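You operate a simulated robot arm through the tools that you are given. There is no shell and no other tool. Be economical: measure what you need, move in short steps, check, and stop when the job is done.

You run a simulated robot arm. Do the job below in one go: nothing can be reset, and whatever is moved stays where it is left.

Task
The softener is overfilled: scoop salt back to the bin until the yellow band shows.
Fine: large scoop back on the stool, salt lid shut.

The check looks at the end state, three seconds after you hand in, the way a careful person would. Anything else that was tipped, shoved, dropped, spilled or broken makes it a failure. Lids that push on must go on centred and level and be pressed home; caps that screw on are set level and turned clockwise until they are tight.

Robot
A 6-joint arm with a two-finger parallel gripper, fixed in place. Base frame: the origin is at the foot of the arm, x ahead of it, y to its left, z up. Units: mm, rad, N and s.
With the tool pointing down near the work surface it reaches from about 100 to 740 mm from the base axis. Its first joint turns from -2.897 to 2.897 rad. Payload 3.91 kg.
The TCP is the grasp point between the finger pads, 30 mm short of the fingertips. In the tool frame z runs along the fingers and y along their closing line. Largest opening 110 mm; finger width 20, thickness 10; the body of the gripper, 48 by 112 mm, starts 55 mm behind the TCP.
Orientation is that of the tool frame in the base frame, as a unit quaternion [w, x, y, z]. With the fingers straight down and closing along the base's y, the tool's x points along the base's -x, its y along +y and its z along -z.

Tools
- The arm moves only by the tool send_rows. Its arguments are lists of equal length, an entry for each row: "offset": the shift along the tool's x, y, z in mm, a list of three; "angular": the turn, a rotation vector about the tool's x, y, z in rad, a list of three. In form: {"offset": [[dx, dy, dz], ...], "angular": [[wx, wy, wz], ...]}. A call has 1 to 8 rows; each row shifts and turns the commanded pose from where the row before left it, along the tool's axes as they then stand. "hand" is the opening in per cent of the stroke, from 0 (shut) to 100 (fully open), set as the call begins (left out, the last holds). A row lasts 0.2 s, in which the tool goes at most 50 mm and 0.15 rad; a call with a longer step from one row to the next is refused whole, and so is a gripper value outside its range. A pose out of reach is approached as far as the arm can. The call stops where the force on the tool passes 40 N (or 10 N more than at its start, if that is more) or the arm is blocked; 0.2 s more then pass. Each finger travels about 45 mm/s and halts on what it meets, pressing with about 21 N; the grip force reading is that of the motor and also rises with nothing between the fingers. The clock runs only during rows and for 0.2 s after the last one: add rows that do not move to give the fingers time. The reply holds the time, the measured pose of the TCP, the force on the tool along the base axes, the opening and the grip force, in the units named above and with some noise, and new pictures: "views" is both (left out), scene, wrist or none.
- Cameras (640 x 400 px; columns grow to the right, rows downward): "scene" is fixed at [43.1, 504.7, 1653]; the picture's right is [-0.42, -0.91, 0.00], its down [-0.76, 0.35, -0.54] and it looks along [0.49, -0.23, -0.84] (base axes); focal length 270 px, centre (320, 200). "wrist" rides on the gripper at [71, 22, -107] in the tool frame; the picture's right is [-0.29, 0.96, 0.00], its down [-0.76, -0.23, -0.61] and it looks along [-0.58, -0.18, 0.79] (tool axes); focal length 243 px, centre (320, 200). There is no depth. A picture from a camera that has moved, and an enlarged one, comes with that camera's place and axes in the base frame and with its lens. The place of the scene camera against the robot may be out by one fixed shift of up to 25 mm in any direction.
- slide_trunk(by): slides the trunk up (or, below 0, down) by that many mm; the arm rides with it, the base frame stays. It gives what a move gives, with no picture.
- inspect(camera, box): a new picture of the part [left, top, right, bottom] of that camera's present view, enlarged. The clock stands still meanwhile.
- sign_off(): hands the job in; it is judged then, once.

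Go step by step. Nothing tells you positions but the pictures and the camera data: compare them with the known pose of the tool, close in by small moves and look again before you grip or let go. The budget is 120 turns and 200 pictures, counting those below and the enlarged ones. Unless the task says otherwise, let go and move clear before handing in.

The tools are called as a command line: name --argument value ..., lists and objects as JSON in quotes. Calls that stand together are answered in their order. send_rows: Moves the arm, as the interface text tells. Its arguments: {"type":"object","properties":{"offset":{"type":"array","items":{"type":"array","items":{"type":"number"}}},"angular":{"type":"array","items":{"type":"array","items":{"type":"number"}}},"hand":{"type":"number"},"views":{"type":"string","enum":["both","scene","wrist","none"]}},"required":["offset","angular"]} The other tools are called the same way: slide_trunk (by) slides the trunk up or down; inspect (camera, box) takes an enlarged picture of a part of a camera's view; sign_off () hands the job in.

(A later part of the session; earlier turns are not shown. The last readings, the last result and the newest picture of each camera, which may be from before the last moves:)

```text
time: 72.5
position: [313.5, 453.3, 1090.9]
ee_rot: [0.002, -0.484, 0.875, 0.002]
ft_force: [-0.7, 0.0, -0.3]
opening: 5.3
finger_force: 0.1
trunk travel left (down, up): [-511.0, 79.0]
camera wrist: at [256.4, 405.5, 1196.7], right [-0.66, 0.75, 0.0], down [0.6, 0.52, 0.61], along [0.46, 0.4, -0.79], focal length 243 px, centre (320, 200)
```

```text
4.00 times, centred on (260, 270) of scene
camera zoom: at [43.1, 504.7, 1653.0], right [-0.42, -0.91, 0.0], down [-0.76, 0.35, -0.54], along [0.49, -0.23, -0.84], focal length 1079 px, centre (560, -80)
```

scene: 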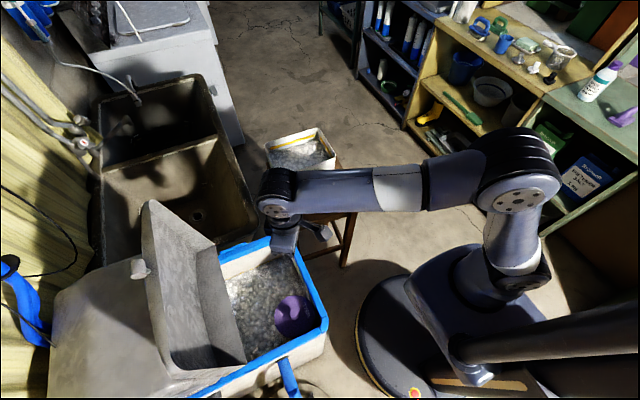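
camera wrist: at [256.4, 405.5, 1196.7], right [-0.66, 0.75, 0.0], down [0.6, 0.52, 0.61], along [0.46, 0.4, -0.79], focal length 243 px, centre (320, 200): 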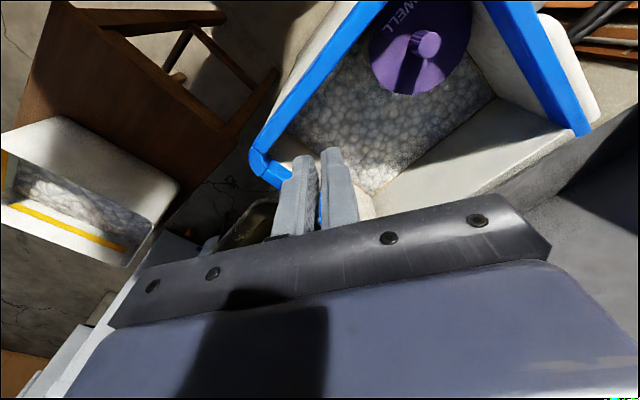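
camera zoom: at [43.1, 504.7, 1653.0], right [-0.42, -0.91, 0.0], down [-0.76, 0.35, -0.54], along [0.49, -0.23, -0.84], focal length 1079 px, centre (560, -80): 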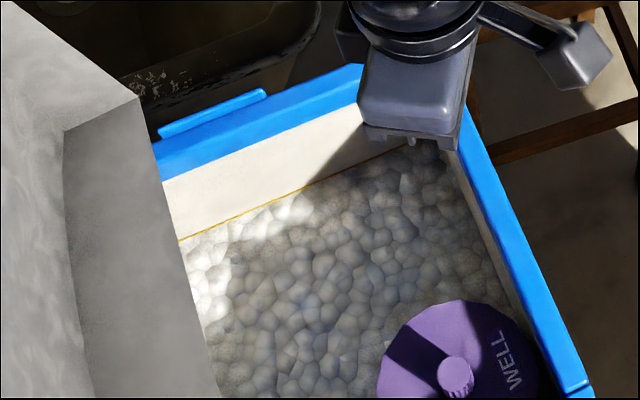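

send_rows --offset '[[45, 0, -10], [45, 0, -10], [45, 0, -10], [45, 0, -10]]' --angular '[[0, 0, 0], [0, 0, 0], [0, 0, 0], [0, 0, 0]]'

inspect --camera "scene" --box '[200, 220, 340, 370]'

```text
time: 73.5
position: [213.6, 300.5, 1123.2]
ee_rot: [0.002, -0.484, 0.875, 0.002]
ft_force: [1.2, -0.2, -0.1]
opening: 5.7
finger_force: 0.1
trunk travel left (down, up): [-511.0, 79.0]
camera wrist: at [156.4, 253.3, 1230.7], right [-0.66, 0.75, 0.0], down [0.6, 0.52, 0.61], along [0.46, 0.4, -0.79], focal length 243 px, centre (320, 200)
```

scene: 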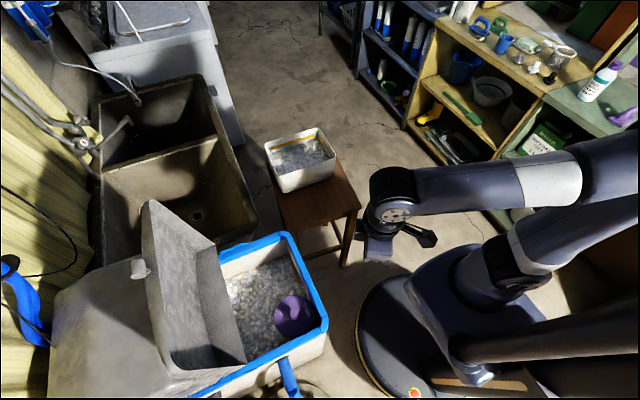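
wrist: 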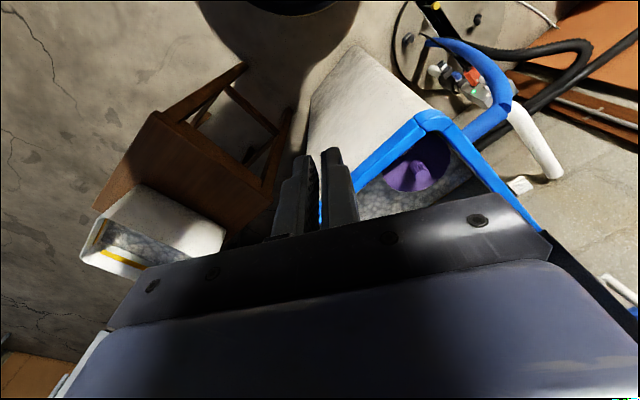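

```text
2.67 times, centred on (270, 295) of scene
camera zoom: at [43.1, 504.7, 1653.0], right [-0.42, -0.91, 0.0], down [-0.76, 0.35, -0.54], along [0.49, -0.23, -0.84], focal length 719 px, centre (453, -53)
```

zoom: 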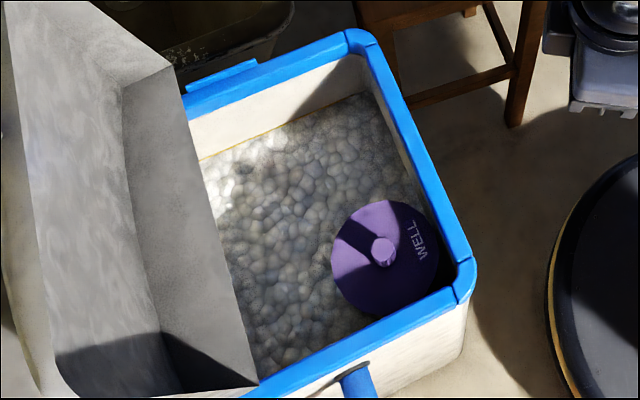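

The handle is now under the salt surface. By my estimate it lies along roughly (328,567)→(350,652) at z≈750. I'll go in with the fingers wide open across that line, leaning outward, and close on it.

send_rows --offset '[[0, 0, 0], [0, 0, 0], [0, 0, 0], [0, 0, 0]]' --angular '[[0, 0, -0.15], [0, 0, -0.15], [0, -0.125, 0], [0, -0.125, 0]]' --hand 100 --views "none"

send_rows --offset '[[-33.6, -5.1, 33.5], [-33.6, -5.1, 33.5], [-33.6, -5.1, 33.5], [-33.6, -5.1, 33.5], [-33.6, -5.1, 33.5], [-33.6, -5.1, 33.5], [-33.6, -5.1, 33.5], [-33.6, -5.1, 33.5]]' --angular '[[0, 0, 0], [0, 0, 0], [0, 0, 0], [0, 0, 0], [0, 0, 0], [0, 0, 0], [0, 0, 0], [0, 0, 0]]' --views "both"

inspect --camera "wrist" --box '[180, 40, 480, 240]'

```text
time: 74.5
position: [215.3, 300.7, 1125.1]
ee_rot: [0.101, -0.605, 0.786, 0.078]
ft_force: [0.4, 1.1, 0.1]
opening: 94.3
finger_force: 0.0
trunk travel left (down, up): [-511.0, 79.0]
```

```text
time: 76.3
position: [337.9, 607.2, 933.0]
ee_rot: [0.101, -0.603, 0.787, 0.077]
ft_force: [0.0, -0.6, 0.7]
opening: 110.0
finger_force: 0.0
trunk travel left (down, up): [-511.0, 79.0]
camera wrist: at [291.8, 521.8, 1020.5], right [-0.85, 0.52, 0.07], down [0.37, 0.5, 0.78], along [0.37, 0.69, -0.62], focal length 243 px, centre (320, 200)
```

scene: 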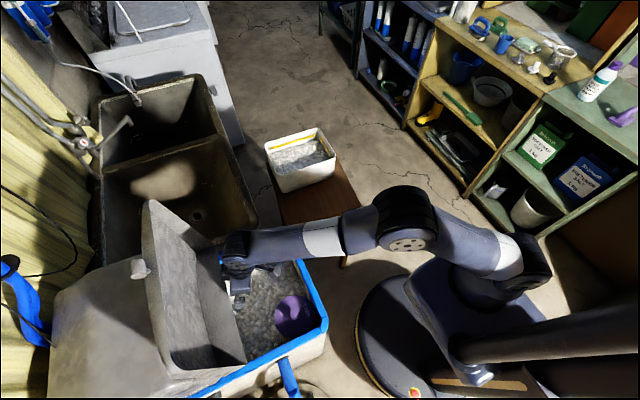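
wrist: 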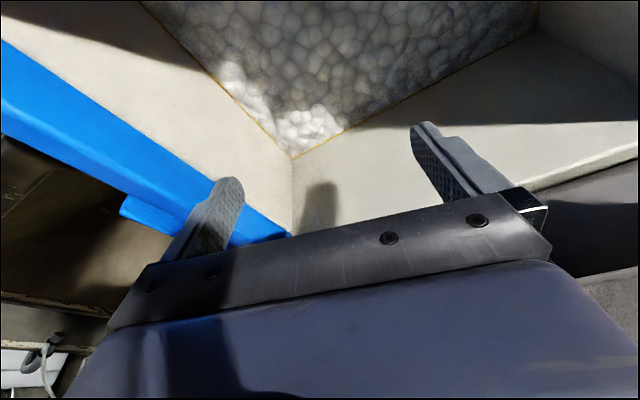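

```text
2.00 times, centred on (330, 140) of wrist
camera zoom: at [291.8, 521.8, 1020.5], right [-0.85, 0.52, 0.07], down [0.37, 0.5, 0.78], along [0.37, 0.69, -0.62], focal length 485 px, centre (300, 320)
```

zoom: 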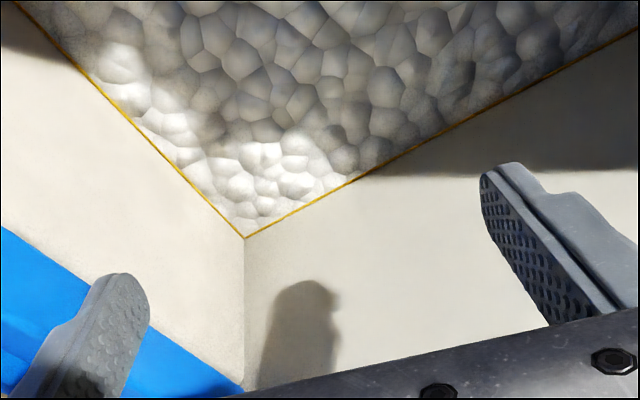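

send_rows --offset '[[8.2, 0, 34.6], [8.2, 0, 34.6], [8.2, 0, 34.6], [8.2, 0, 34.6], [8.2, 0, 34.6]]' --angular '[[0, 0, 0], [0, 0, 0], [0, 0, 0], [0, 0, 0], [0, 0, 0]]' --views "none"

send_rows --offset '[[0, 0, 0], [0, 0, 0], [0, 0, 0], [0, 0, 0], [0, 0, 0], [0, 0, 0], [0, 0, 0], [0, 0, 0]]' --angular '[[0, 0, 0], [0, 0, 0], [0, 0, 0], [0, 0, 0], [0, 0, 0], [0, 0, 0], [0, 0, 0], [0, 0, 0]]' --hand 0 --views "wrist"

```text
time: 77.5
position: [338.9, 614.0, 759.1]
ee_rot: [0.102, -0.604, 0.787, 0.078]
ft_force: [0.0, 0.6, -0.5]
opening: 109.9
finger_force: 0.1
trunk travel left (down, up): [-511.0, 79.0]
```

```text
time: 79.3
position: [338.8, 612.3, 758.3]
ee_rot: [0.101, -0.605, 0.786, 0.078]
ft_force: [0.3, -0.1, -0.9]
opening: 78.2
finger_force: 21.0
trunk travel left (down, up): [-511.0, 79.0]
camera wrist: at [292.7, 526.5, 844.5], right [-0.85, 0.52, 0.07], down [0.37, 0.5, 0.78], along [0.37, 0.69, -0.62], focal length 243 px, centre (320, 200)
```

wrist: 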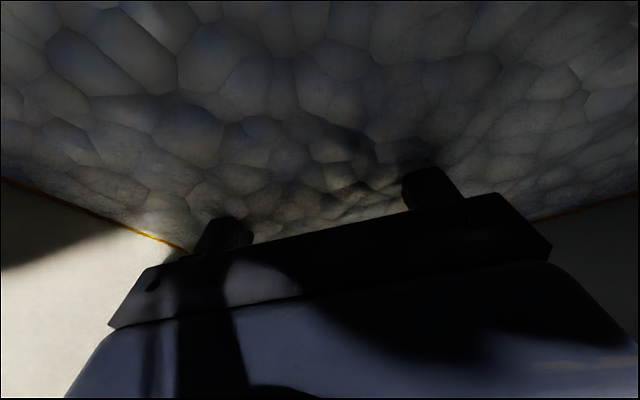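

The fingers have closed on something 78 mm wide with balanced force, so this must be the scoop's cup. Lifting gently to see.

send_rows --offset '[[-3.7, 0, -14.5], [-3.7, 0, -14.5], [-3.7, 0, -14.5], [-3.7, 0, -14.5]]' --angular '[[0, 0, 0], [0, 0, 0], [0, 0, 0], [0, 0, 0]]' --views "wrist"

inspect --camera "scene" --box '[190, 220, 330, 320]'

```text
time: 80.3
position: [341.6, 612.5, 814.9]
ee_rot: [0.1, -0.604, 0.787, 0.078]
ft_force: [0.4, -0.3, -0.7]
opening: 78.2
finger_force: 21.3
trunk travel left (down, up): [-511.0, 79.0]
camera wrist: at [296.5, 526.0, 902.3], right [-0.85, 0.52, 0.07], down [0.37, 0.5, 0.78], along [0.37, 0.69, -0.62], focal length 243 px, centre (320, 200)
```

wrist: 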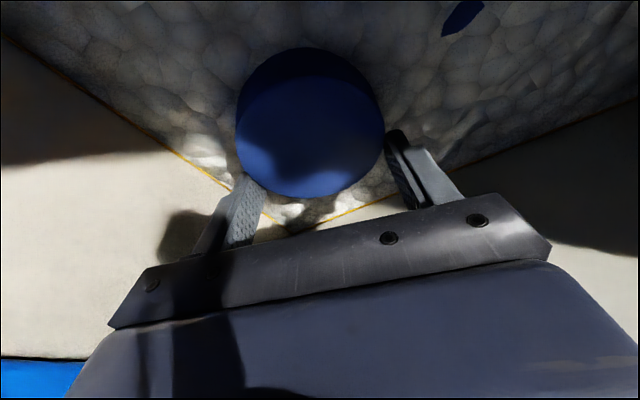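

```text
4.00 times, centred on (260, 270) of scene
camera zoom: at [43.1, 504.7, 1653.0], right [-0.42, -0.91, 0.0], down [-0.76, 0.35, -0.54], along [0.49, -0.23, -0.84], focal length 1079 px, centre (560, -80)
```

zoom: 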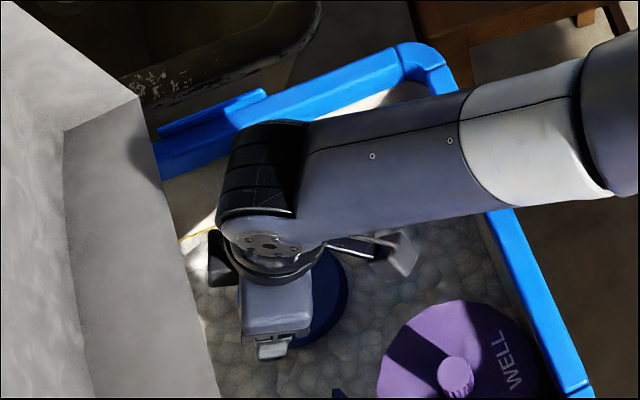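

The cup is out of the salt but upside down, bottom up and gripped across its diameter. I'll inspect it, then carry it to the stool, set it down inverted, regrip it from the side and roll it upright.

inspect --camera "wrist" --box '[180, 0, 500, 220]'

send_rows --offset '[[-7.5, 0, -29], [-7.5, 0, -29], [-7.5, 0, -29], [-7.5, 0, -29]]' --angular '[[0, 0, 0], [0, 0, 0], [0, 0, 0], [0, 0, 0]]' --views "both"

```text
1.82 times, centred on (340, 110) of wrist
camera zoom: at [296.5, 526.0, 902.3], right [-0.85, 0.52, 0.07], down [0.37, 0.5, 0.78], along [0.37, 0.69, -0.62], focal length 441 px, centre (284, 364)
```

zoom: 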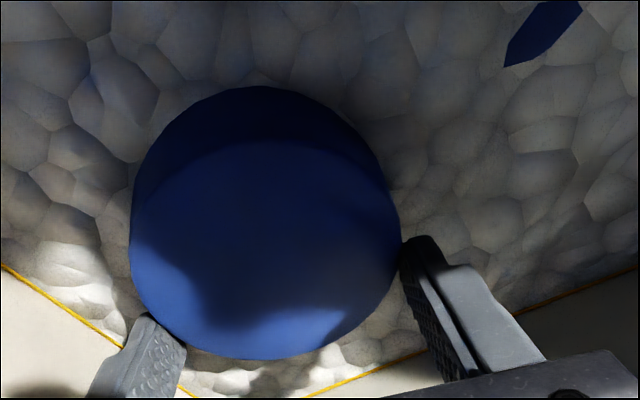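

```text
time: 81.3
position: [342.5, 612.1, 936.6]
ee_rot: [0.101, -0.604, 0.787, 0.077]
ft_force: [0.3, 0.1, -1.3]
opening: 78.6
finger_force: 21.2
trunk travel left (down, up): [-511.0, 79.0]
camera wrist: at [295.8, 526.0, 1023.7], right [-0.85, 0.52, 0.07], down [0.37, 0.5, 0.78], along [0.37, 0.69, -0.62], focal length 243 px, centre (320, 200)
```

scene: 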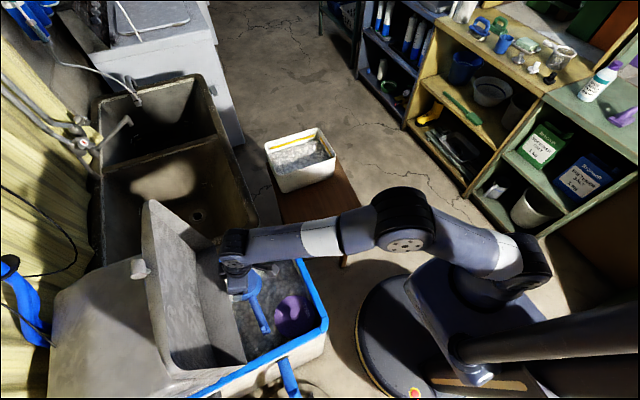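
wrist: 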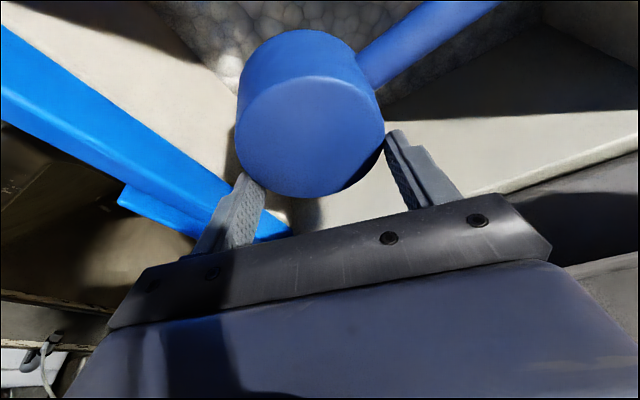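

The mouth points along the fingers and the handle points about −x. I'll raise it clear, go vertical, and carry it to above the stool.

send_rows --offset '[[-6, 0, -23.5], [-6, 0, -23.5], [-6, 0, -23.5], [-6, 0, -23.5], [0, 0, 0], [0, 0, 0]]' --angular '[[0, 0, 0], [0, 0, 0], [0, 0, 0], [0, 0, 0], [0, 0.125, 0], [0, 0.125, 0]]' --views "none"

send_rows --offset '[[30.3, -32.8, 0], [30.3, -32.8, 0], [30.3, -32.8, 0], [30.3, -32.8, 0], [30.3, -32.8, 0]]' --angular '[[0, 0, 0], [0, 0, 0], [0, 0, 0], [0, 0, 0], [0, 0, 0]]' --views "none"

send_rows --offset '[[30.3, -32.8, 0], [30.3, -32.8, 0], [30.3, -32.8, 0], [30.3, -32.8, 0], [30.3, -32.8, 0]]' --angular '[[0, 0, 0], [0, 0, 0], [0, 0, 0], [0, 0, 0], [0, 0, 0]]' --views "both"

```text
time: 82.7
position: [340.6, 611.1, 1032.9]
ee_rot: [0.001, -0.609, 0.793, 0.0]
ft_force: [-0.2, -0.4, -1.4]
opening: 78.1
finger_force: 20.6
trunk travel left (down, up): [-511.0, 79.0]
```

```text
time: 83.9
position: [462.6, 422.0, 1036.3]
ee_rot: [0.002, -0.609, 0.793, 0.002]
ft_force: [0.2, 0.3, -0.8]
opening: 78.3
finger_force: 21.3
trunk travel left (down, up): [-511.0, 79.0]
```

```text
time: 85.1
position: [580.0, 236.0, 1029.2]
ee_rot: [0.002, -0.61, 0.793, 0.002]
ft_force: [-0.3, 0.3, -0.8]
opening: 78.4
finger_force: 21.0
trunk travel left (down, up): [-511.0, 79.0]
camera wrist: at [540.1, 173.4, 1137.5], right [-0.85, 0.53, 0.0], down [0.42, 0.67, 0.61], along [0.32, 0.52, -0.79], focal length 243 px, centre (320, 200)
```

scene: 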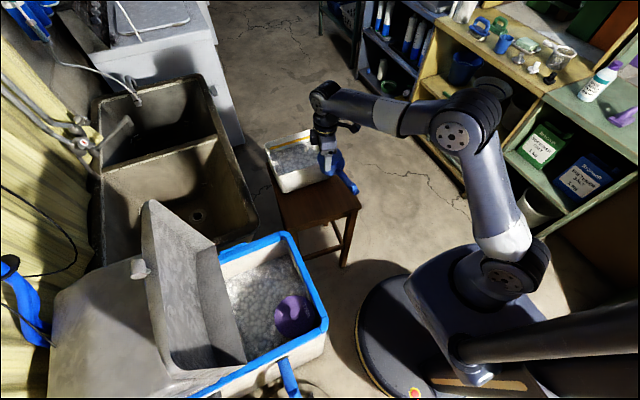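
wrist: 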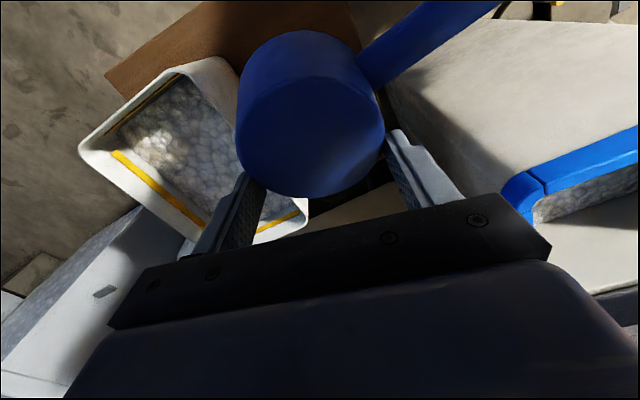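

send_rows --offset '[[0, 0, 0], [0, 0, 0], [0, 0, 0], [0, 0, 0], [0, 0, 0]]' --angular '[[0, 0, 0.1416], [0, 0, 0.1416], [0, 0, 0.1416], [0, 0, 0.1416], [0, 0, 0.1416]]' --views "none"

send_rows --offset '[[0, 0, 0], [0, 0, 0], [0, 0, 0], [0, 0, 0], [0, 0, 40], [0, 0, 40], [0, 0, 40]]' --angular '[[0, 0, 0.1416], [0, 0, 0.1416], [0, 0, 0.1416], [0, 0, 0.1416], [0, 0, 0], [0, 0, 0], [0, 0, 0]]' --views "both"

inspect --camera "scene" --box '[260, 110, 400, 220]'

```text
time: 86.3
position: [580.3, 234.1, 1031.8]
ee_rot: [0.001, -0.296, 0.955, 0.001]
ft_force: [-0.1, -0.9, -0.6]
opening: 78.1
finger_force: 20.5
trunk travel left (down, up): [-511.0, 79.0]
```

```text
time: 87.9
position: [580.3, 231.3, 910.6]
ee_rot: [0.001, -0.017, 1.0, 0.003]
ft_force: [0.9, 0.1, -1.0]
opening: 78.0
finger_force: 20.7
trunk travel left (down, up): [-511.0, 79.0]
camera wrist: at [506.7, 250.6, 1018.9], right [0.26, 0.97, 0.01], down [0.77, -0.21, 0.61], along [0.59, -0.15, -0.79], focal length 243 px, centre (320, 200)
```

scene: 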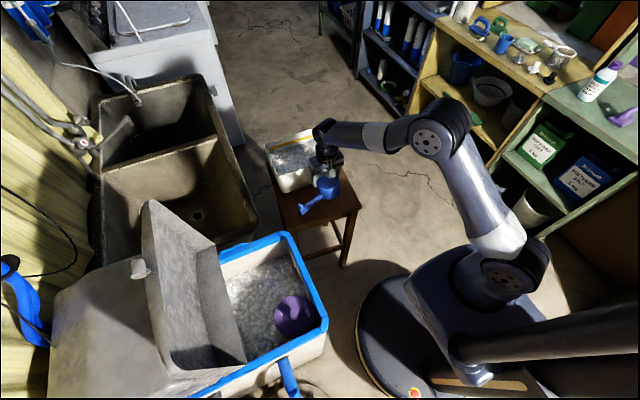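
wrist: 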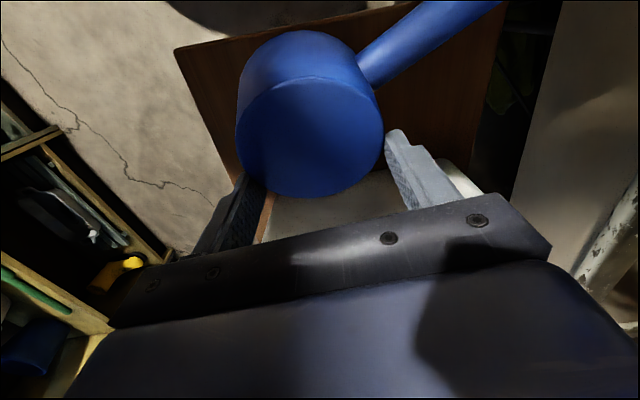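

```text
3.64 times, centred on (330, 165) of scene
camera zoom: at [43.1, 504.7, 1653.0], right [-0.42, -0.91, 0.0], down [-0.76, 0.35, -0.54], along [0.49, -0.23, -0.84], focal length 981 px, centre (284, 327)
```

zoom: 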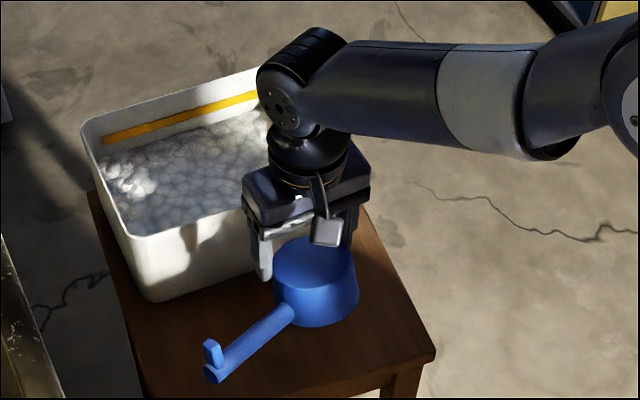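

send_rows --offset '[[0, 0, 40], [0, 0, 40], [0, 0, 5]]' --angular '[[0, 0, 0], [0, 0, 0], [0, 0, 0]]' --views "wrist"

inspect --camera "scene" --box '[270, 130, 390, 220]'

```text
time: 88.7
position: [580.9, 234.2, 827.7]
ee_rot: [0.001, -0.019, 1.0, 0.002]
ft_force: [0.1, -0.8, 0.2]
opening: 78.3
finger_force: 20.3
trunk travel left (down, up): [-511.0, 79.0]
camera wrist: at [507.4, 254.0, 934.4], right [0.26, 0.97, 0.01], down [0.77, -0.21, 0.61], along [0.59, -0.15, -0.79], focal length 243 px, centre (320, 200)
```

wrist: 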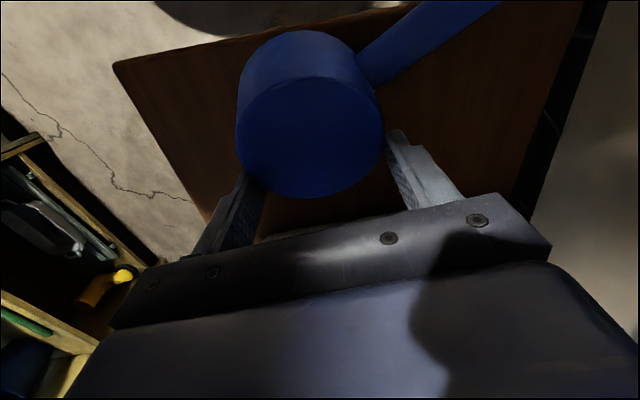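

```text
4.44 times, centred on (330, 175) of scene
camera zoom: at [43.1, 504.7, 1653.0], right [-0.42, -0.91, 0.0], down [-0.76, 0.35, -0.54], along [0.49, -0.23, -0.84], focal length 1199 px, centre (276, 311)
```

zoom: 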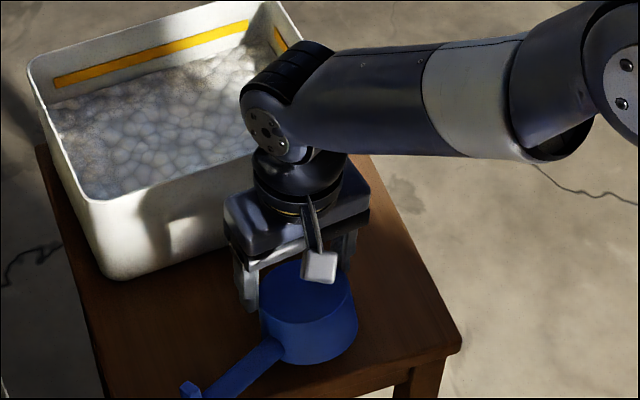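

send_rows --offset '[[0, 0, 6], [0, 0, 6], [0, 0, 5], [0, 0, 5], [0, 0, 4], [0, 0, 4], [0, 0, 4], [0, 0, 4]]' --angular '[[0, 0, 0], [0, 0, 0], [0, 0, 0], [0, 0, 0], [0, 0, 0], [0, 0, 0], [0, 0, 0], [0, 0, 0]]' --views "none"

```text
time: 90.5
position: [579.5, 234.7, 788.2]
ee_rot: [0.001, -0.018, 1.0, 0.003]
ft_force: [0.3, 0.0, 0.2]
opening: 0.1
finger_force: 20.7
trunk travel left (down, up): [-511.0, 79.0]
```

send_rows --offset '[[0, 0, -30], [0, 0, -30], [0, 0, -30]]' --angular '[[0, 0, 0], [0, 0, 0], [0, 0, 0]]'

inspect --camera "scene" --box '[270, 130, 390, 220]'

```text
time: 91.3
position: [580.8, 234.0, 880.3]
ee_rot: [0.0, -0.018, 1.0, 0.003]
ft_force: [0.2, 0.4, 1.1]
opening: 0.0
finger_force: 21.1
trunk travel left (down, up): [-511.0, 79.0]
camera wrist: at [507.8, 253.8, 987.8], right [0.26, 0.97, 0.01], down [0.77, -0.21, 0.61], along [0.59, -0.15, -0.79], focal length 243 px, centre (320, 200)
```

scene: 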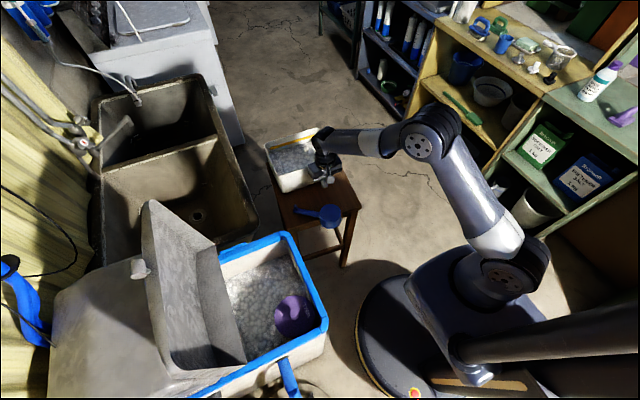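
wrist: 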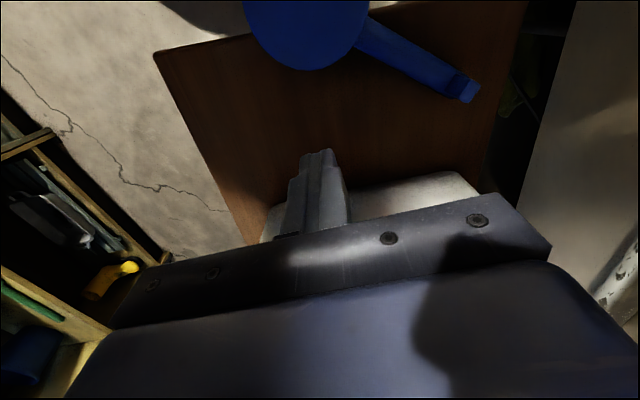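

```text
4.44 times, centred on (330, 175) of scene
camera zoom: at [43.1, 504.7, 1653.0], right [-0.42, -0.91, 0.0], down [-0.76, 0.35, -0.54], along [0.49, -0.23, -0.84], focal length 1199 px, centre (276, 311)
```

zoom: 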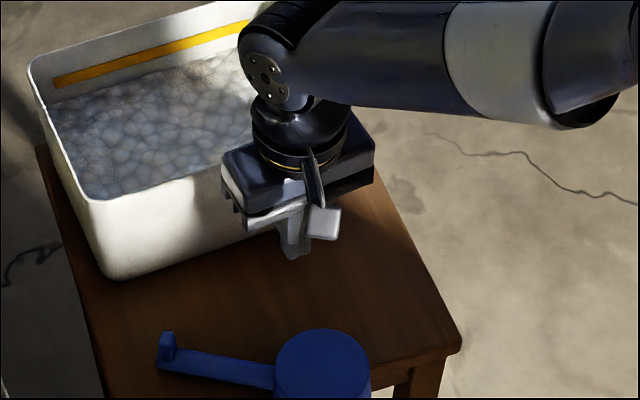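

inspect --camera "scene" --box '[270, 170, 390, 260]'

send_rows --offset '[[45, 0, -30], [45, 0, -30], [45, 0, 0], [20, 0, 0]]' --angular '[[0, 0, 0], [0, 0, 0], [0, 0, 0], [0, 0, 0]]' --hand 90 --views "wrist"

```text
4.44 times, centred on (330, 215) of scene
camera zoom: at [43.1, 504.7, 1653.0], right [-0.42, -0.91, 0.0], down [-0.76, 0.35, -0.54], along [0.49, -0.23, -0.84], focal length 1199 px, centre (276, 133)
```

zoom: 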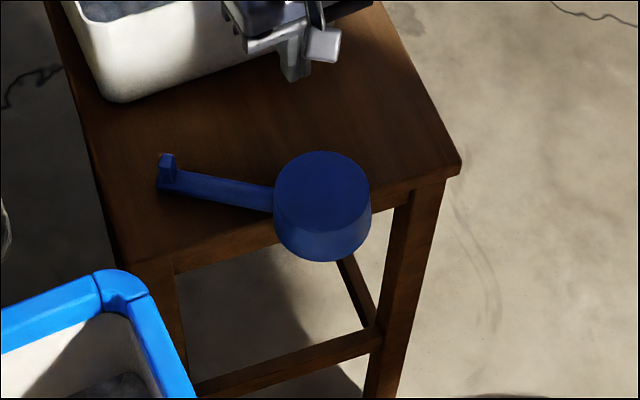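

```text
refused: row 1 steps farther than a row can; nothing moved
```

The cup popped loose and now stands inverted at the stool's front edge near (493,259), partly overhanging, with the handle on the stool at azimuth ~48°. I'll back out and come in with the tool horizontal along that azimuth, camera underneath in free space, to grip the cup from its side.

send_rows --offset '[[34.4, -11, -4], [34.4, -11, -4], [34.4, -11, -4], [34.4, -11, -4], [34.4, -11, -4]]' --angular '[[0, 0, -0.15], [0, 0, -0.15], [0, 0, -0.15], [0, 0, -0.15], [0, 0, -0.15]]' --hand 95 --views "scene"

inspect --camera "scene" --box '[270, 170, 390, 260]'

```text
time: 92.5
position: [437.1, 128.2, 898.6]
ee_rot: [0.002, -0.384, 0.923, 0.002]
ft_force: [-0.9, 0.5, 0.1]
opening: 104.2
finger_force: 0.9
trunk travel left (down, up): [-511.0, 79.0]
```

scene: 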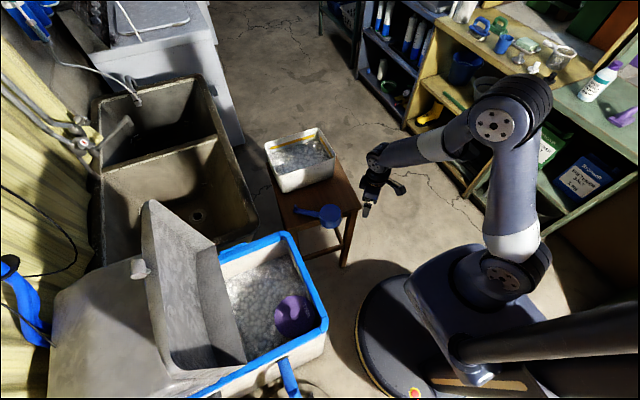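

```text
4.44 times, centred on (330, 215) of scene
camera zoom: at [43.1, 504.7, 1653.0], right [-0.42, -0.91, 0.0], down [-0.76, 0.35, -0.54], along [0.49, -0.23, -0.84], focal length 1199 px, centre (276, 133)
```

zoom: 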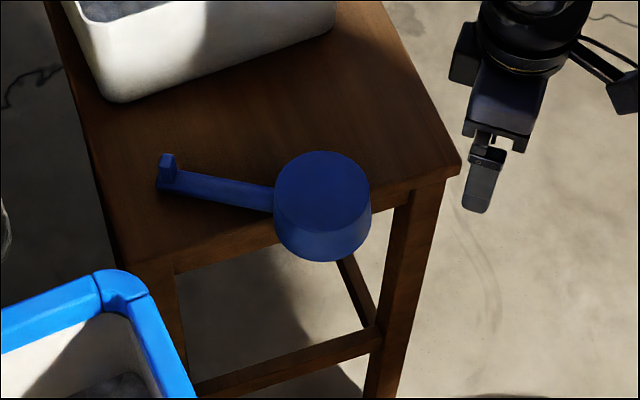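

send_rows --offset '[[0, 0, 0], [0, 0, 0], [0, 0, 0], [0, 0, 0], [0, 0, 0], [0, 0, 0]]' --angular '[[0, -0.143, 0], [0, -0.143, 0], [0, -0.143, 0], [0, -0.143, 0], [0, -0.143, 0], [0, -0.143, 0]]' --views "none"

send_rows --offset '[[0, 0, 0], [0, 0, 0], [0, 0, 0], [0, 0, 0], [0, 0, 0], [0, 40, 20], [0, 13, 3]]' --angular '[[0, -0.143, 0], [0, -0.143, 0], [0, -0.143, 0], [0, -0.143, 0], [0, -0.141, 0], [0, 0, 0], [0, 0, 0]]' --views "both"

```text
time: 93.9
position: [438.2, 129.2, 898.2]
ee_rot: [0.386, -0.347, 0.839, 0.162]
ft_force: [0.6, -1.0, -0.3]
opening: 104.6
finger_force: 0.0
trunk travel left (down, up): [-511.0, 79.0]
```

```text
time: 95.5
position: [505.9, 163.5, 981.5]
ee_rot: [0.653, -0.269, 0.653, 0.274]
ft_force: [-0.7, 0.8, -0.9]
opening: 104.5
finger_force: 0.0
out of reach, approached as far as the arm can: row 2, 3, 4, 5, 6, 7
trunk travel left (down, up): [-511.0, 79.0]
camera wrist: at [414.5, 105.4, 910.8], right [-0.68, 0.67, 0.3], down [-0.26, -0.6, 0.76], along [0.69, 0.43, 0.58], focal length 243 px, centre (320, 200)
```

scene: 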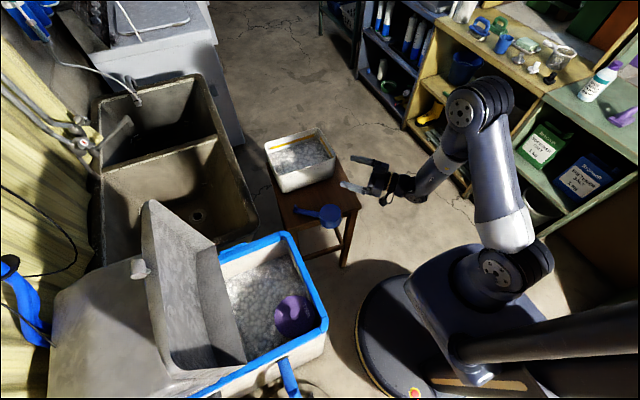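
wrist: 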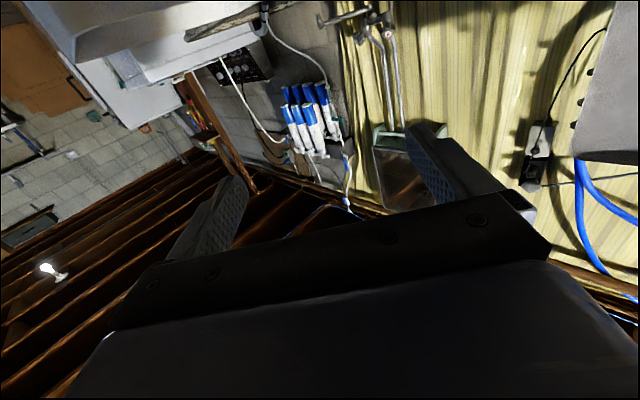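

slide_trunk --by -130

send_rows --offset '[[0, 0, -30], [0, 0, -30], [0, 20, -10]]' --angular '[[0, 0, 0], [0, 0, 0], [0, 0, 0]]' --views "none"

```text
time: 97.0
position: [506.1, 164.0, 852.6]
ee_rot: [0.653, -0.268, 0.653, 0.275]
ft_force: [0.3, -0.8, 1.2]
opening: 104.3
finger_force: 0.1
trunk travel left (down, up): [-381.0, 209.0]
```

```text
time: 97.8
position: [469.4, 123.2, 877.9]
ee_rot: [0.651, -0.269, 0.654, 0.276]
ft_force: [0.9, 0.7, 0.8]
opening: 104.7
finger_force: 0.0
out of reach, approached as far as the arm can: row 1, 2, 3
trunk travel left (down, up): [-381.0, 209.0]
```

send_rows --offset '[[-20, 20, 0], [-20, 20, 0]]' --angular '[[0, 0, 0], [0, 0, 0]]' --views "none"

slide_trunk --by -140

send_rows --offset '[[0, 20, 0], [0, 20, 0]]' --angular '[[0, 0, 0], [0, 0, 0]]' --views "both"

inspect --camera "scene" --box '[270, 150, 410, 250]'

```text
time: 98.4
position: [439.7, 149.6, 916.9]
ee_rot: [0.653, -0.269, 0.653, 0.274]
ft_force: [-0.1, -0.2, -0.9]
opening: 104.6
finger_force: 0.1
trunk travel left (down, up): [-381.0, 209.0]
```

```text
time: 100.1
position: [440.4, 149.5, 777.0]
ee_rot: [0.653, -0.268, 0.653, 0.274]
ft_force: [0.4, -0.6, 0.5]
opening: 104.6
finger_force: 0.0
trunk travel left (down, up): [-241.0, 349.0]
```

```text
time: 100.7
position: [415.9, 177.0, 784.7]
ee_rot: [0.651, -0.267, 0.655, 0.275]
ft_force: [0.8, -0.2, -0.2]
opening: 104.6
finger_force: 0.1
out of reach, approached as far as the arm can: row 2
trunk travel left (down, up): [-241.0, 349.0]
camera wrist: at [324.0, 118.1, 714.8], right [-0.68, 0.67, 0.3], down [-0.26, -0.6, 0.76], along [0.69, 0.43, 0.58], focal length 243 px, centre (320, 200)
```

scene: 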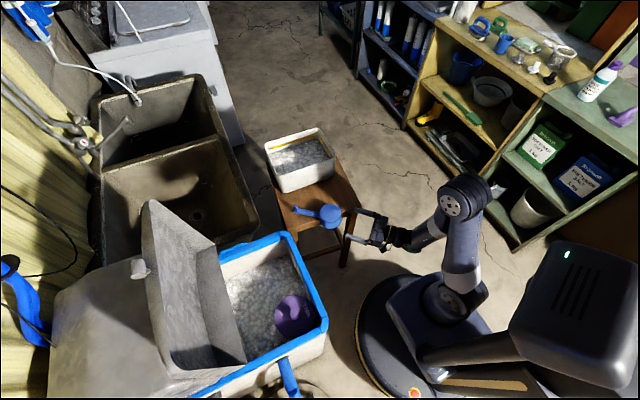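
wrist: 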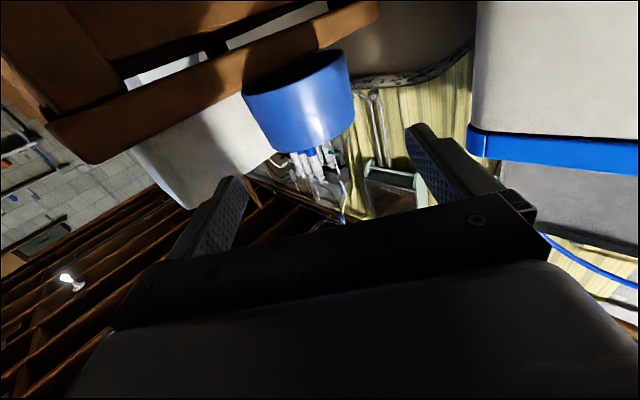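

```text
4.00 times, centred on (340, 200) of scene
camera zoom: at [43.1, 504.7, 1653.0], right [-0.42, -0.91, 0.0], down [-0.76, 0.35, -0.54], along [0.49, -0.23, -0.84], focal length 1079 px, centre (240, 200)
```

zoom: 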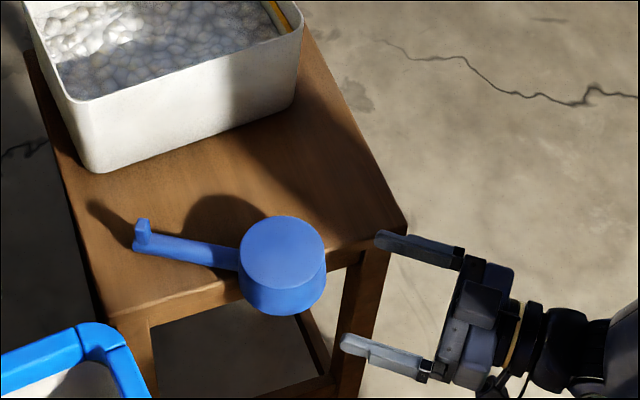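

Aligned with the cup, which is at about (495,247). I'll advance with a small lateral correction and check.

send_rows --offset '[[0, -3, 20], [5, -3, 20], [5, 0, 20]]' --angular '[[0, 0, 0], [0, 0, 0], [0, 0, 0]]' --views "both"

inspect --camera "scene" --box '[280, 160, 400, 240]'

```text
time: 101.5
position: [462.3, 213.4, 775.1]
ee_rot: [0.652, -0.269, 0.653, 0.275]
ft_force: [0.6, 0.1, 0.4]
opening: 104.3
finger_force: 0.1
trunk travel left (down, up): [-241.0, 349.0]
camera wrist: at [370.3, 154.5, 704.7], right [-0.68, 0.67, 0.3], down [-0.26, -0.6, 0.76], along [0.69, 0.43, 0.58], focal length 243 px, centre (320, 200)
```

scene: 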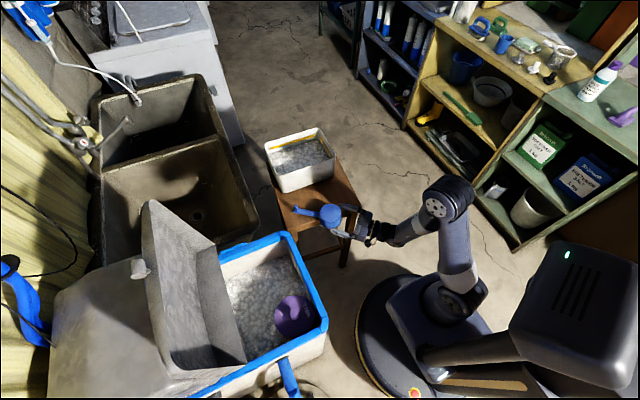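
wrist: 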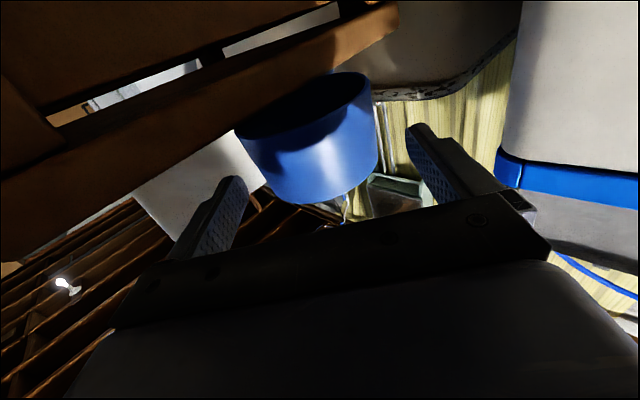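

```text
5.00 times, centred on (340, 200) of scene
camera zoom: at [43.1, 504.7, 1653.0], right [-0.42, -0.91, 0.0], down [-0.76, 0.35, -0.54], along [0.49, -0.23, -0.84], focal length 1348 px, centre (220, 200)
```

zoom: 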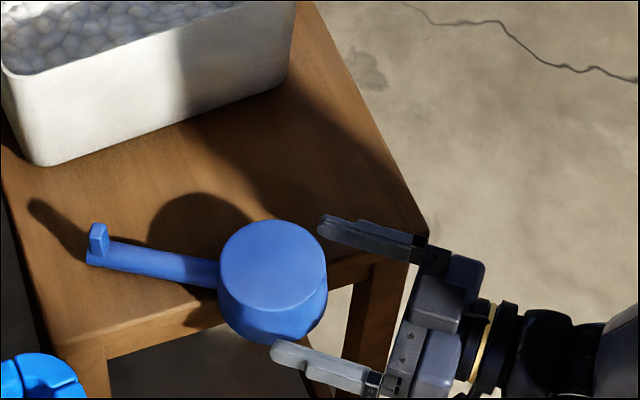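

send_rows --offset '[[0, 0, 16], [0, 0, 16], [0, 0, 15]]' --angular '[[0, 0, 0], [0, 0, 0], [0, 0, 0]]' --views "none"

inspect --camera "scene" --box '[280, 160, 400, 240]'

inspect --camera "wrist" --box '[140, 50, 520, 260]'

```text
time: 102.3
position: [494.4, 246.9, 775.6]
ee_rot: [0.653, -0.268, 0.653, 0.274]
ft_force: [-1.1, -0.5, 0.7]
opening: 104.5
finger_force: 0.0
trunk travel left (down, up): [-241.0, 349.0]
```

```text
5.00 times, centred on (340, 200) of scene
camera zoom: at [43.1, 504.7, 1653.0], right [-0.42, -0.91, 0.0], down [-0.76, 0.35, -0.54], along [0.49, -0.23, -0.84], focal length 1348 px, centre (220, 200)
```

zoom: 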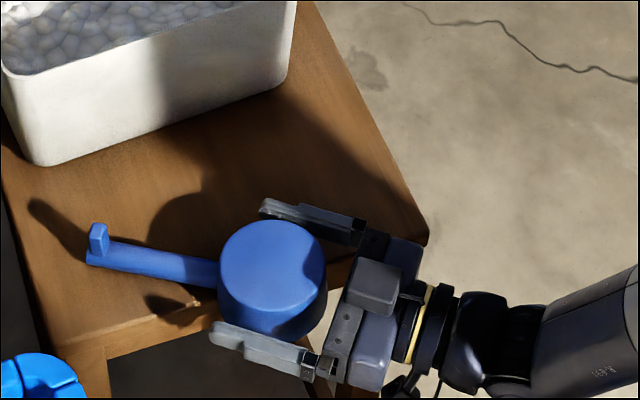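

```text
1.68 times, centred on (330, 155) of wrist
camera zoom: at [403.2, 189.2, 704.9], right [-0.68, 0.67, 0.3], down [-0.26, -0.6, 0.76], along [0.69, 0.43, 0.58], focal length 409 px, centre (303, 276)
```

zoom: 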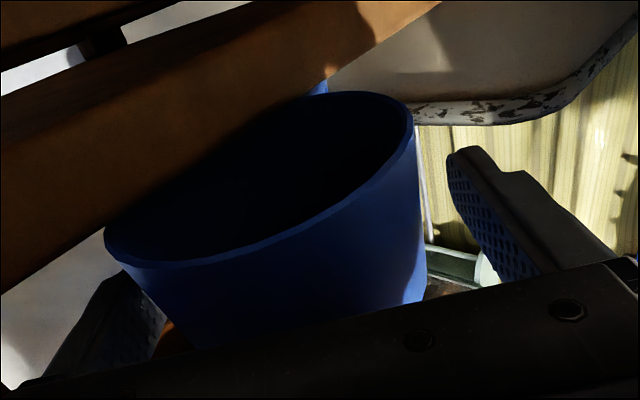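

Well straddled. Closing on the cup.

send_rows --offset '[[0, 0, 0], [0, 0, 0], [0, 0, 0], [0, 0, 0]]' --angular '[[0, 0, 0], [0, 0, 0], [0, 0, 0], [0, 0, 0]]' --hand 0 --views "none"

slide_trunk --by 100

send_rows --offset '[[-20, 0, 0], [-30, 0, 0]]' --angular '[[0, 0, 0], [0, 0, 0]]' --views "both"

```text
time: 103.3
position: [495.1, 248.3, 775.7]
ee_rot: [0.653, -0.268, 0.653, 0.275]
ft_force: [0.4, -0.2, -0.7]
opening: 83.0
finger_force: 21.1
trunk travel left (down, up): [-241.0, 349.0]
```

```text
time: 104.6
position: [495.5, 248.1, 875.8]
ee_rot: [0.653, -0.268, 0.653, 0.275]
ft_force: [0.2, 0.0, -0.7]
opening: 83.2
finger_force: 21.2
trunk travel left (down, up): [-341.0, 249.0]
```

```text
time: 105.2
position: [495.0, 246.8, 924.9]
ee_rot: [0.652, -0.269, 0.653, 0.275]
ft_force: [-0.3, 0.0, -1.4]
opening: 83.3
finger_force: 20.7
trunk travel left (down, up): [-341.0, 249.0]
camera wrist: at [403.1, 186.8, 853.6], right [-0.68, 0.67, 0.3], down [-0.26, -0.6, 0.76], along [0.69, 0.43, 0.58], focal length 243 px, centre (320, 200)
```

scene: 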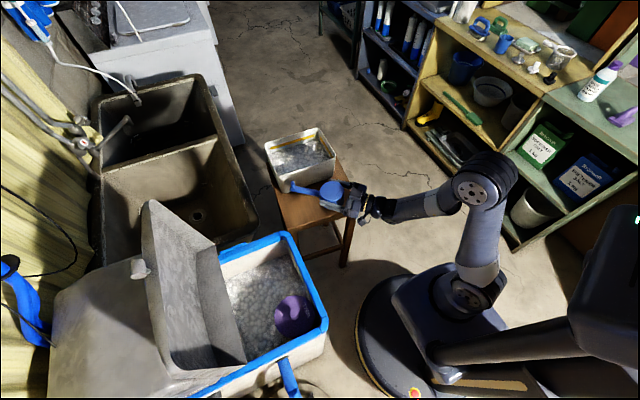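
wrist: 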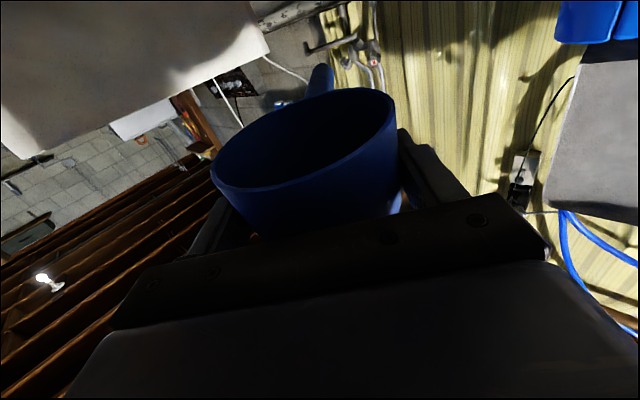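

The grip is firm at 83 mm. Rolling 180° about the tool axis to turn the cup upright.

send_rows --offset '[[0, 0, 0], [0, 0, 0], [0, 0, 0], [0, 0, 0], [0, 0, 0], [0, 0, 0], [0, 0, 0], [0, 0, 0]]' --angular '[[0, 0, 0.15], [0, 0, 0.15], [0, 0, 0.15], [0, 0, 0.15], [0, 0, 0.15], [0, 0, 0.15], [0, 0, 0.15], [0, 0, 0.15]]' --views "none"

send_rows --offset '[[0, 0, 0], [0, 0, 0], [0, 0, 0], [0, 0, 0], [0, 0, 0], [0, 0, 0], [0, 0, 0], [0, 0, 0]]' --angular '[[0, 0, 0.15], [0, 0, 0.15], [0, 0, 0.15], [0, 0, 0.15], [0, 0, 0.15], [0, 0, 0.15], [0, 0, 0.15], [0, 0, 0.15]]' --views "none"

send_rows --offset '[[0, 0, 0], [0, 0, 0], [0, 0, 0], [0, 0, 0], [0, 0, 0]]' --angular '[[0, 0, 0.15], [0, 0, 0.15], [0, 0, 0.15], [0, 0, 0.15], [0, 0, 0.14]]' --views "both"

```text
time: 107.0
position: [494.7, 248.1, 926.4]
ee_rot: [0.383, 0.148, 0.691, 0.596]
ft_force: [-0.3, 0.7, -1.0]
opening: 83.0
finger_force: 20.7
trunk travel left (down, up): [-341.0, 249.0]
```

```text
time: 108.8
position: [494.6, 248.0, 925.6]
ee_rot: [-0.02, 0.512, 0.487, 0.707]
ft_force: [0.5, 0.2, -0.6]
opening: 83.0
finger_force: 21.1
trunk travel left (down, up): [-341.0, 249.0]
```

```text
time: 110.0
position: [494.3, 248.1, 925.7]
ee_rot: [-0.275, 0.653, 0.268, 0.653]
ft_force: [-0.3, -0.4, -0.4]
opening: 82.6
finger_force: 21.1
trunk travel left (down, up): [-341.0, 249.0]
camera wrist: at [434.3, 157.0, 996.8], right [0.68, -0.67, -0.3], down [-0.59, -0.26, -0.76], along [0.43, 0.69, -0.58], focal length 243 px, centre (320, 200)
```

scene: 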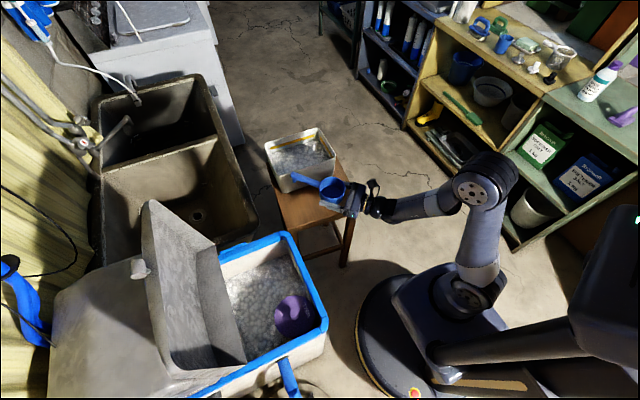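
wrist: 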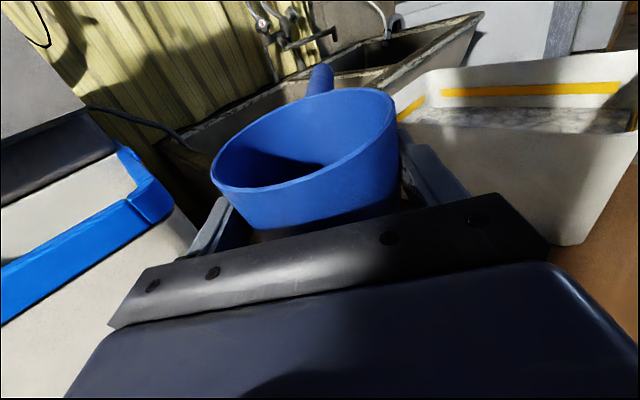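

The scoop is upright now. I'll turn so the handle points +y, move over the middle of the free stool area and set it down.

send_rows --offset '[[0, 0, 0], [0, 0, 0], [0, 0, 0], [0, 0, 0], [0, 0, 0], [0, 0, 0], [0, 33, -16], [0, 33, -17]]' --angular '[[0.131, 0, 0], [0.131, 0, 0], [0.131, 0, 0], [0.131, 0, 0], [0.131, 0, 0], [0.131, 0, 0], [0, 0, 0], [0, 0, 0]]' --views "none"

slide_trunk --by -100

send_rows --offset '[[-20, 0, 0], [-15, 0, 0]]' --angular '[[0, 0, 0], [0, 0, 0]]' --views "both"

inspect --camera "scene" --box '[270, 130, 410, 240]'

```text
time: 111.8
position: [560.1, 214.5, 925.9]
ee_rot: [0.502, -0.498, -0.499, -0.5]
ft_force: [-1.3, -0.8, 0.2]
opening: 83.1
finger_force: 21.2
trunk travel left (down, up): [-341.0, 249.0]
```

```text
time: 113.2
position: [561.1, 213.3, 825.0]
ee_rot: [0.503, -0.498, -0.499, -0.5]
ft_force: [-0.3, -0.2, 0.1]
opening: 82.8
finger_force: 21.3
trunk travel left (down, up): [-241.0, 349.0]
```

```text
time: 113.8
position: [559.0, 213.9, 789.7]
ee_rot: [0.503, -0.498, -0.499, -0.5]
ft_force: [-0.3, 0.1, -1.5]
opening: 82.8
finger_force: 20.9
trunk travel left (down, up): [-241.0, 349.0]
camera wrist: at [580.7, 108.0, 861.0], right [0.96, 0.0, -0.29], down [-0.23, -0.6, -0.76], along [-0.18, 0.8, -0.58], focal length 243 px, centre (320, 200)
```

scene: 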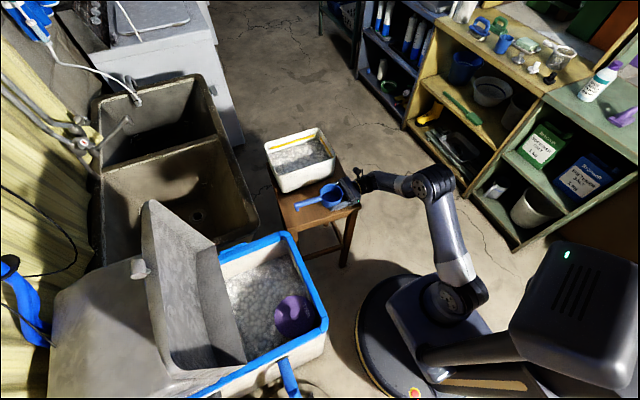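
wrist: 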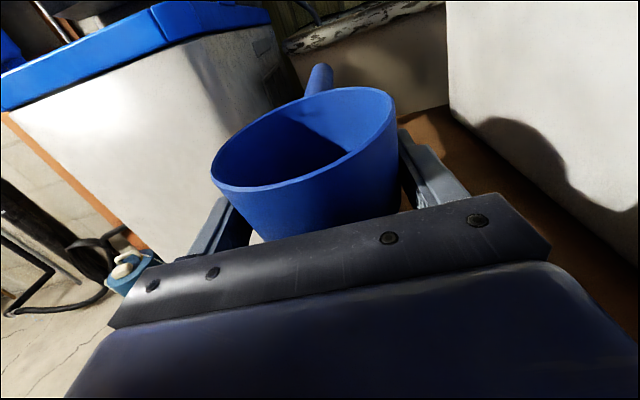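

```text
3.64 times, centred on (340, 185) of scene
camera zoom: at [43.1, 504.7, 1653.0], right [-0.42, -0.91, 0.0], down [-0.76, 0.35, -0.54], along [0.49, -0.23, -0.84], focal length 981 px, centre (247, 254)
```

zoom: 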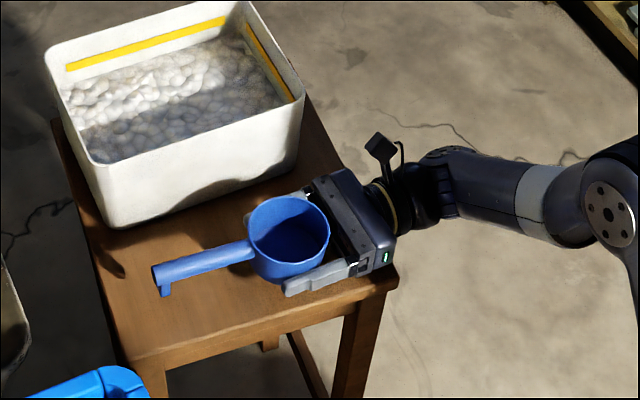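

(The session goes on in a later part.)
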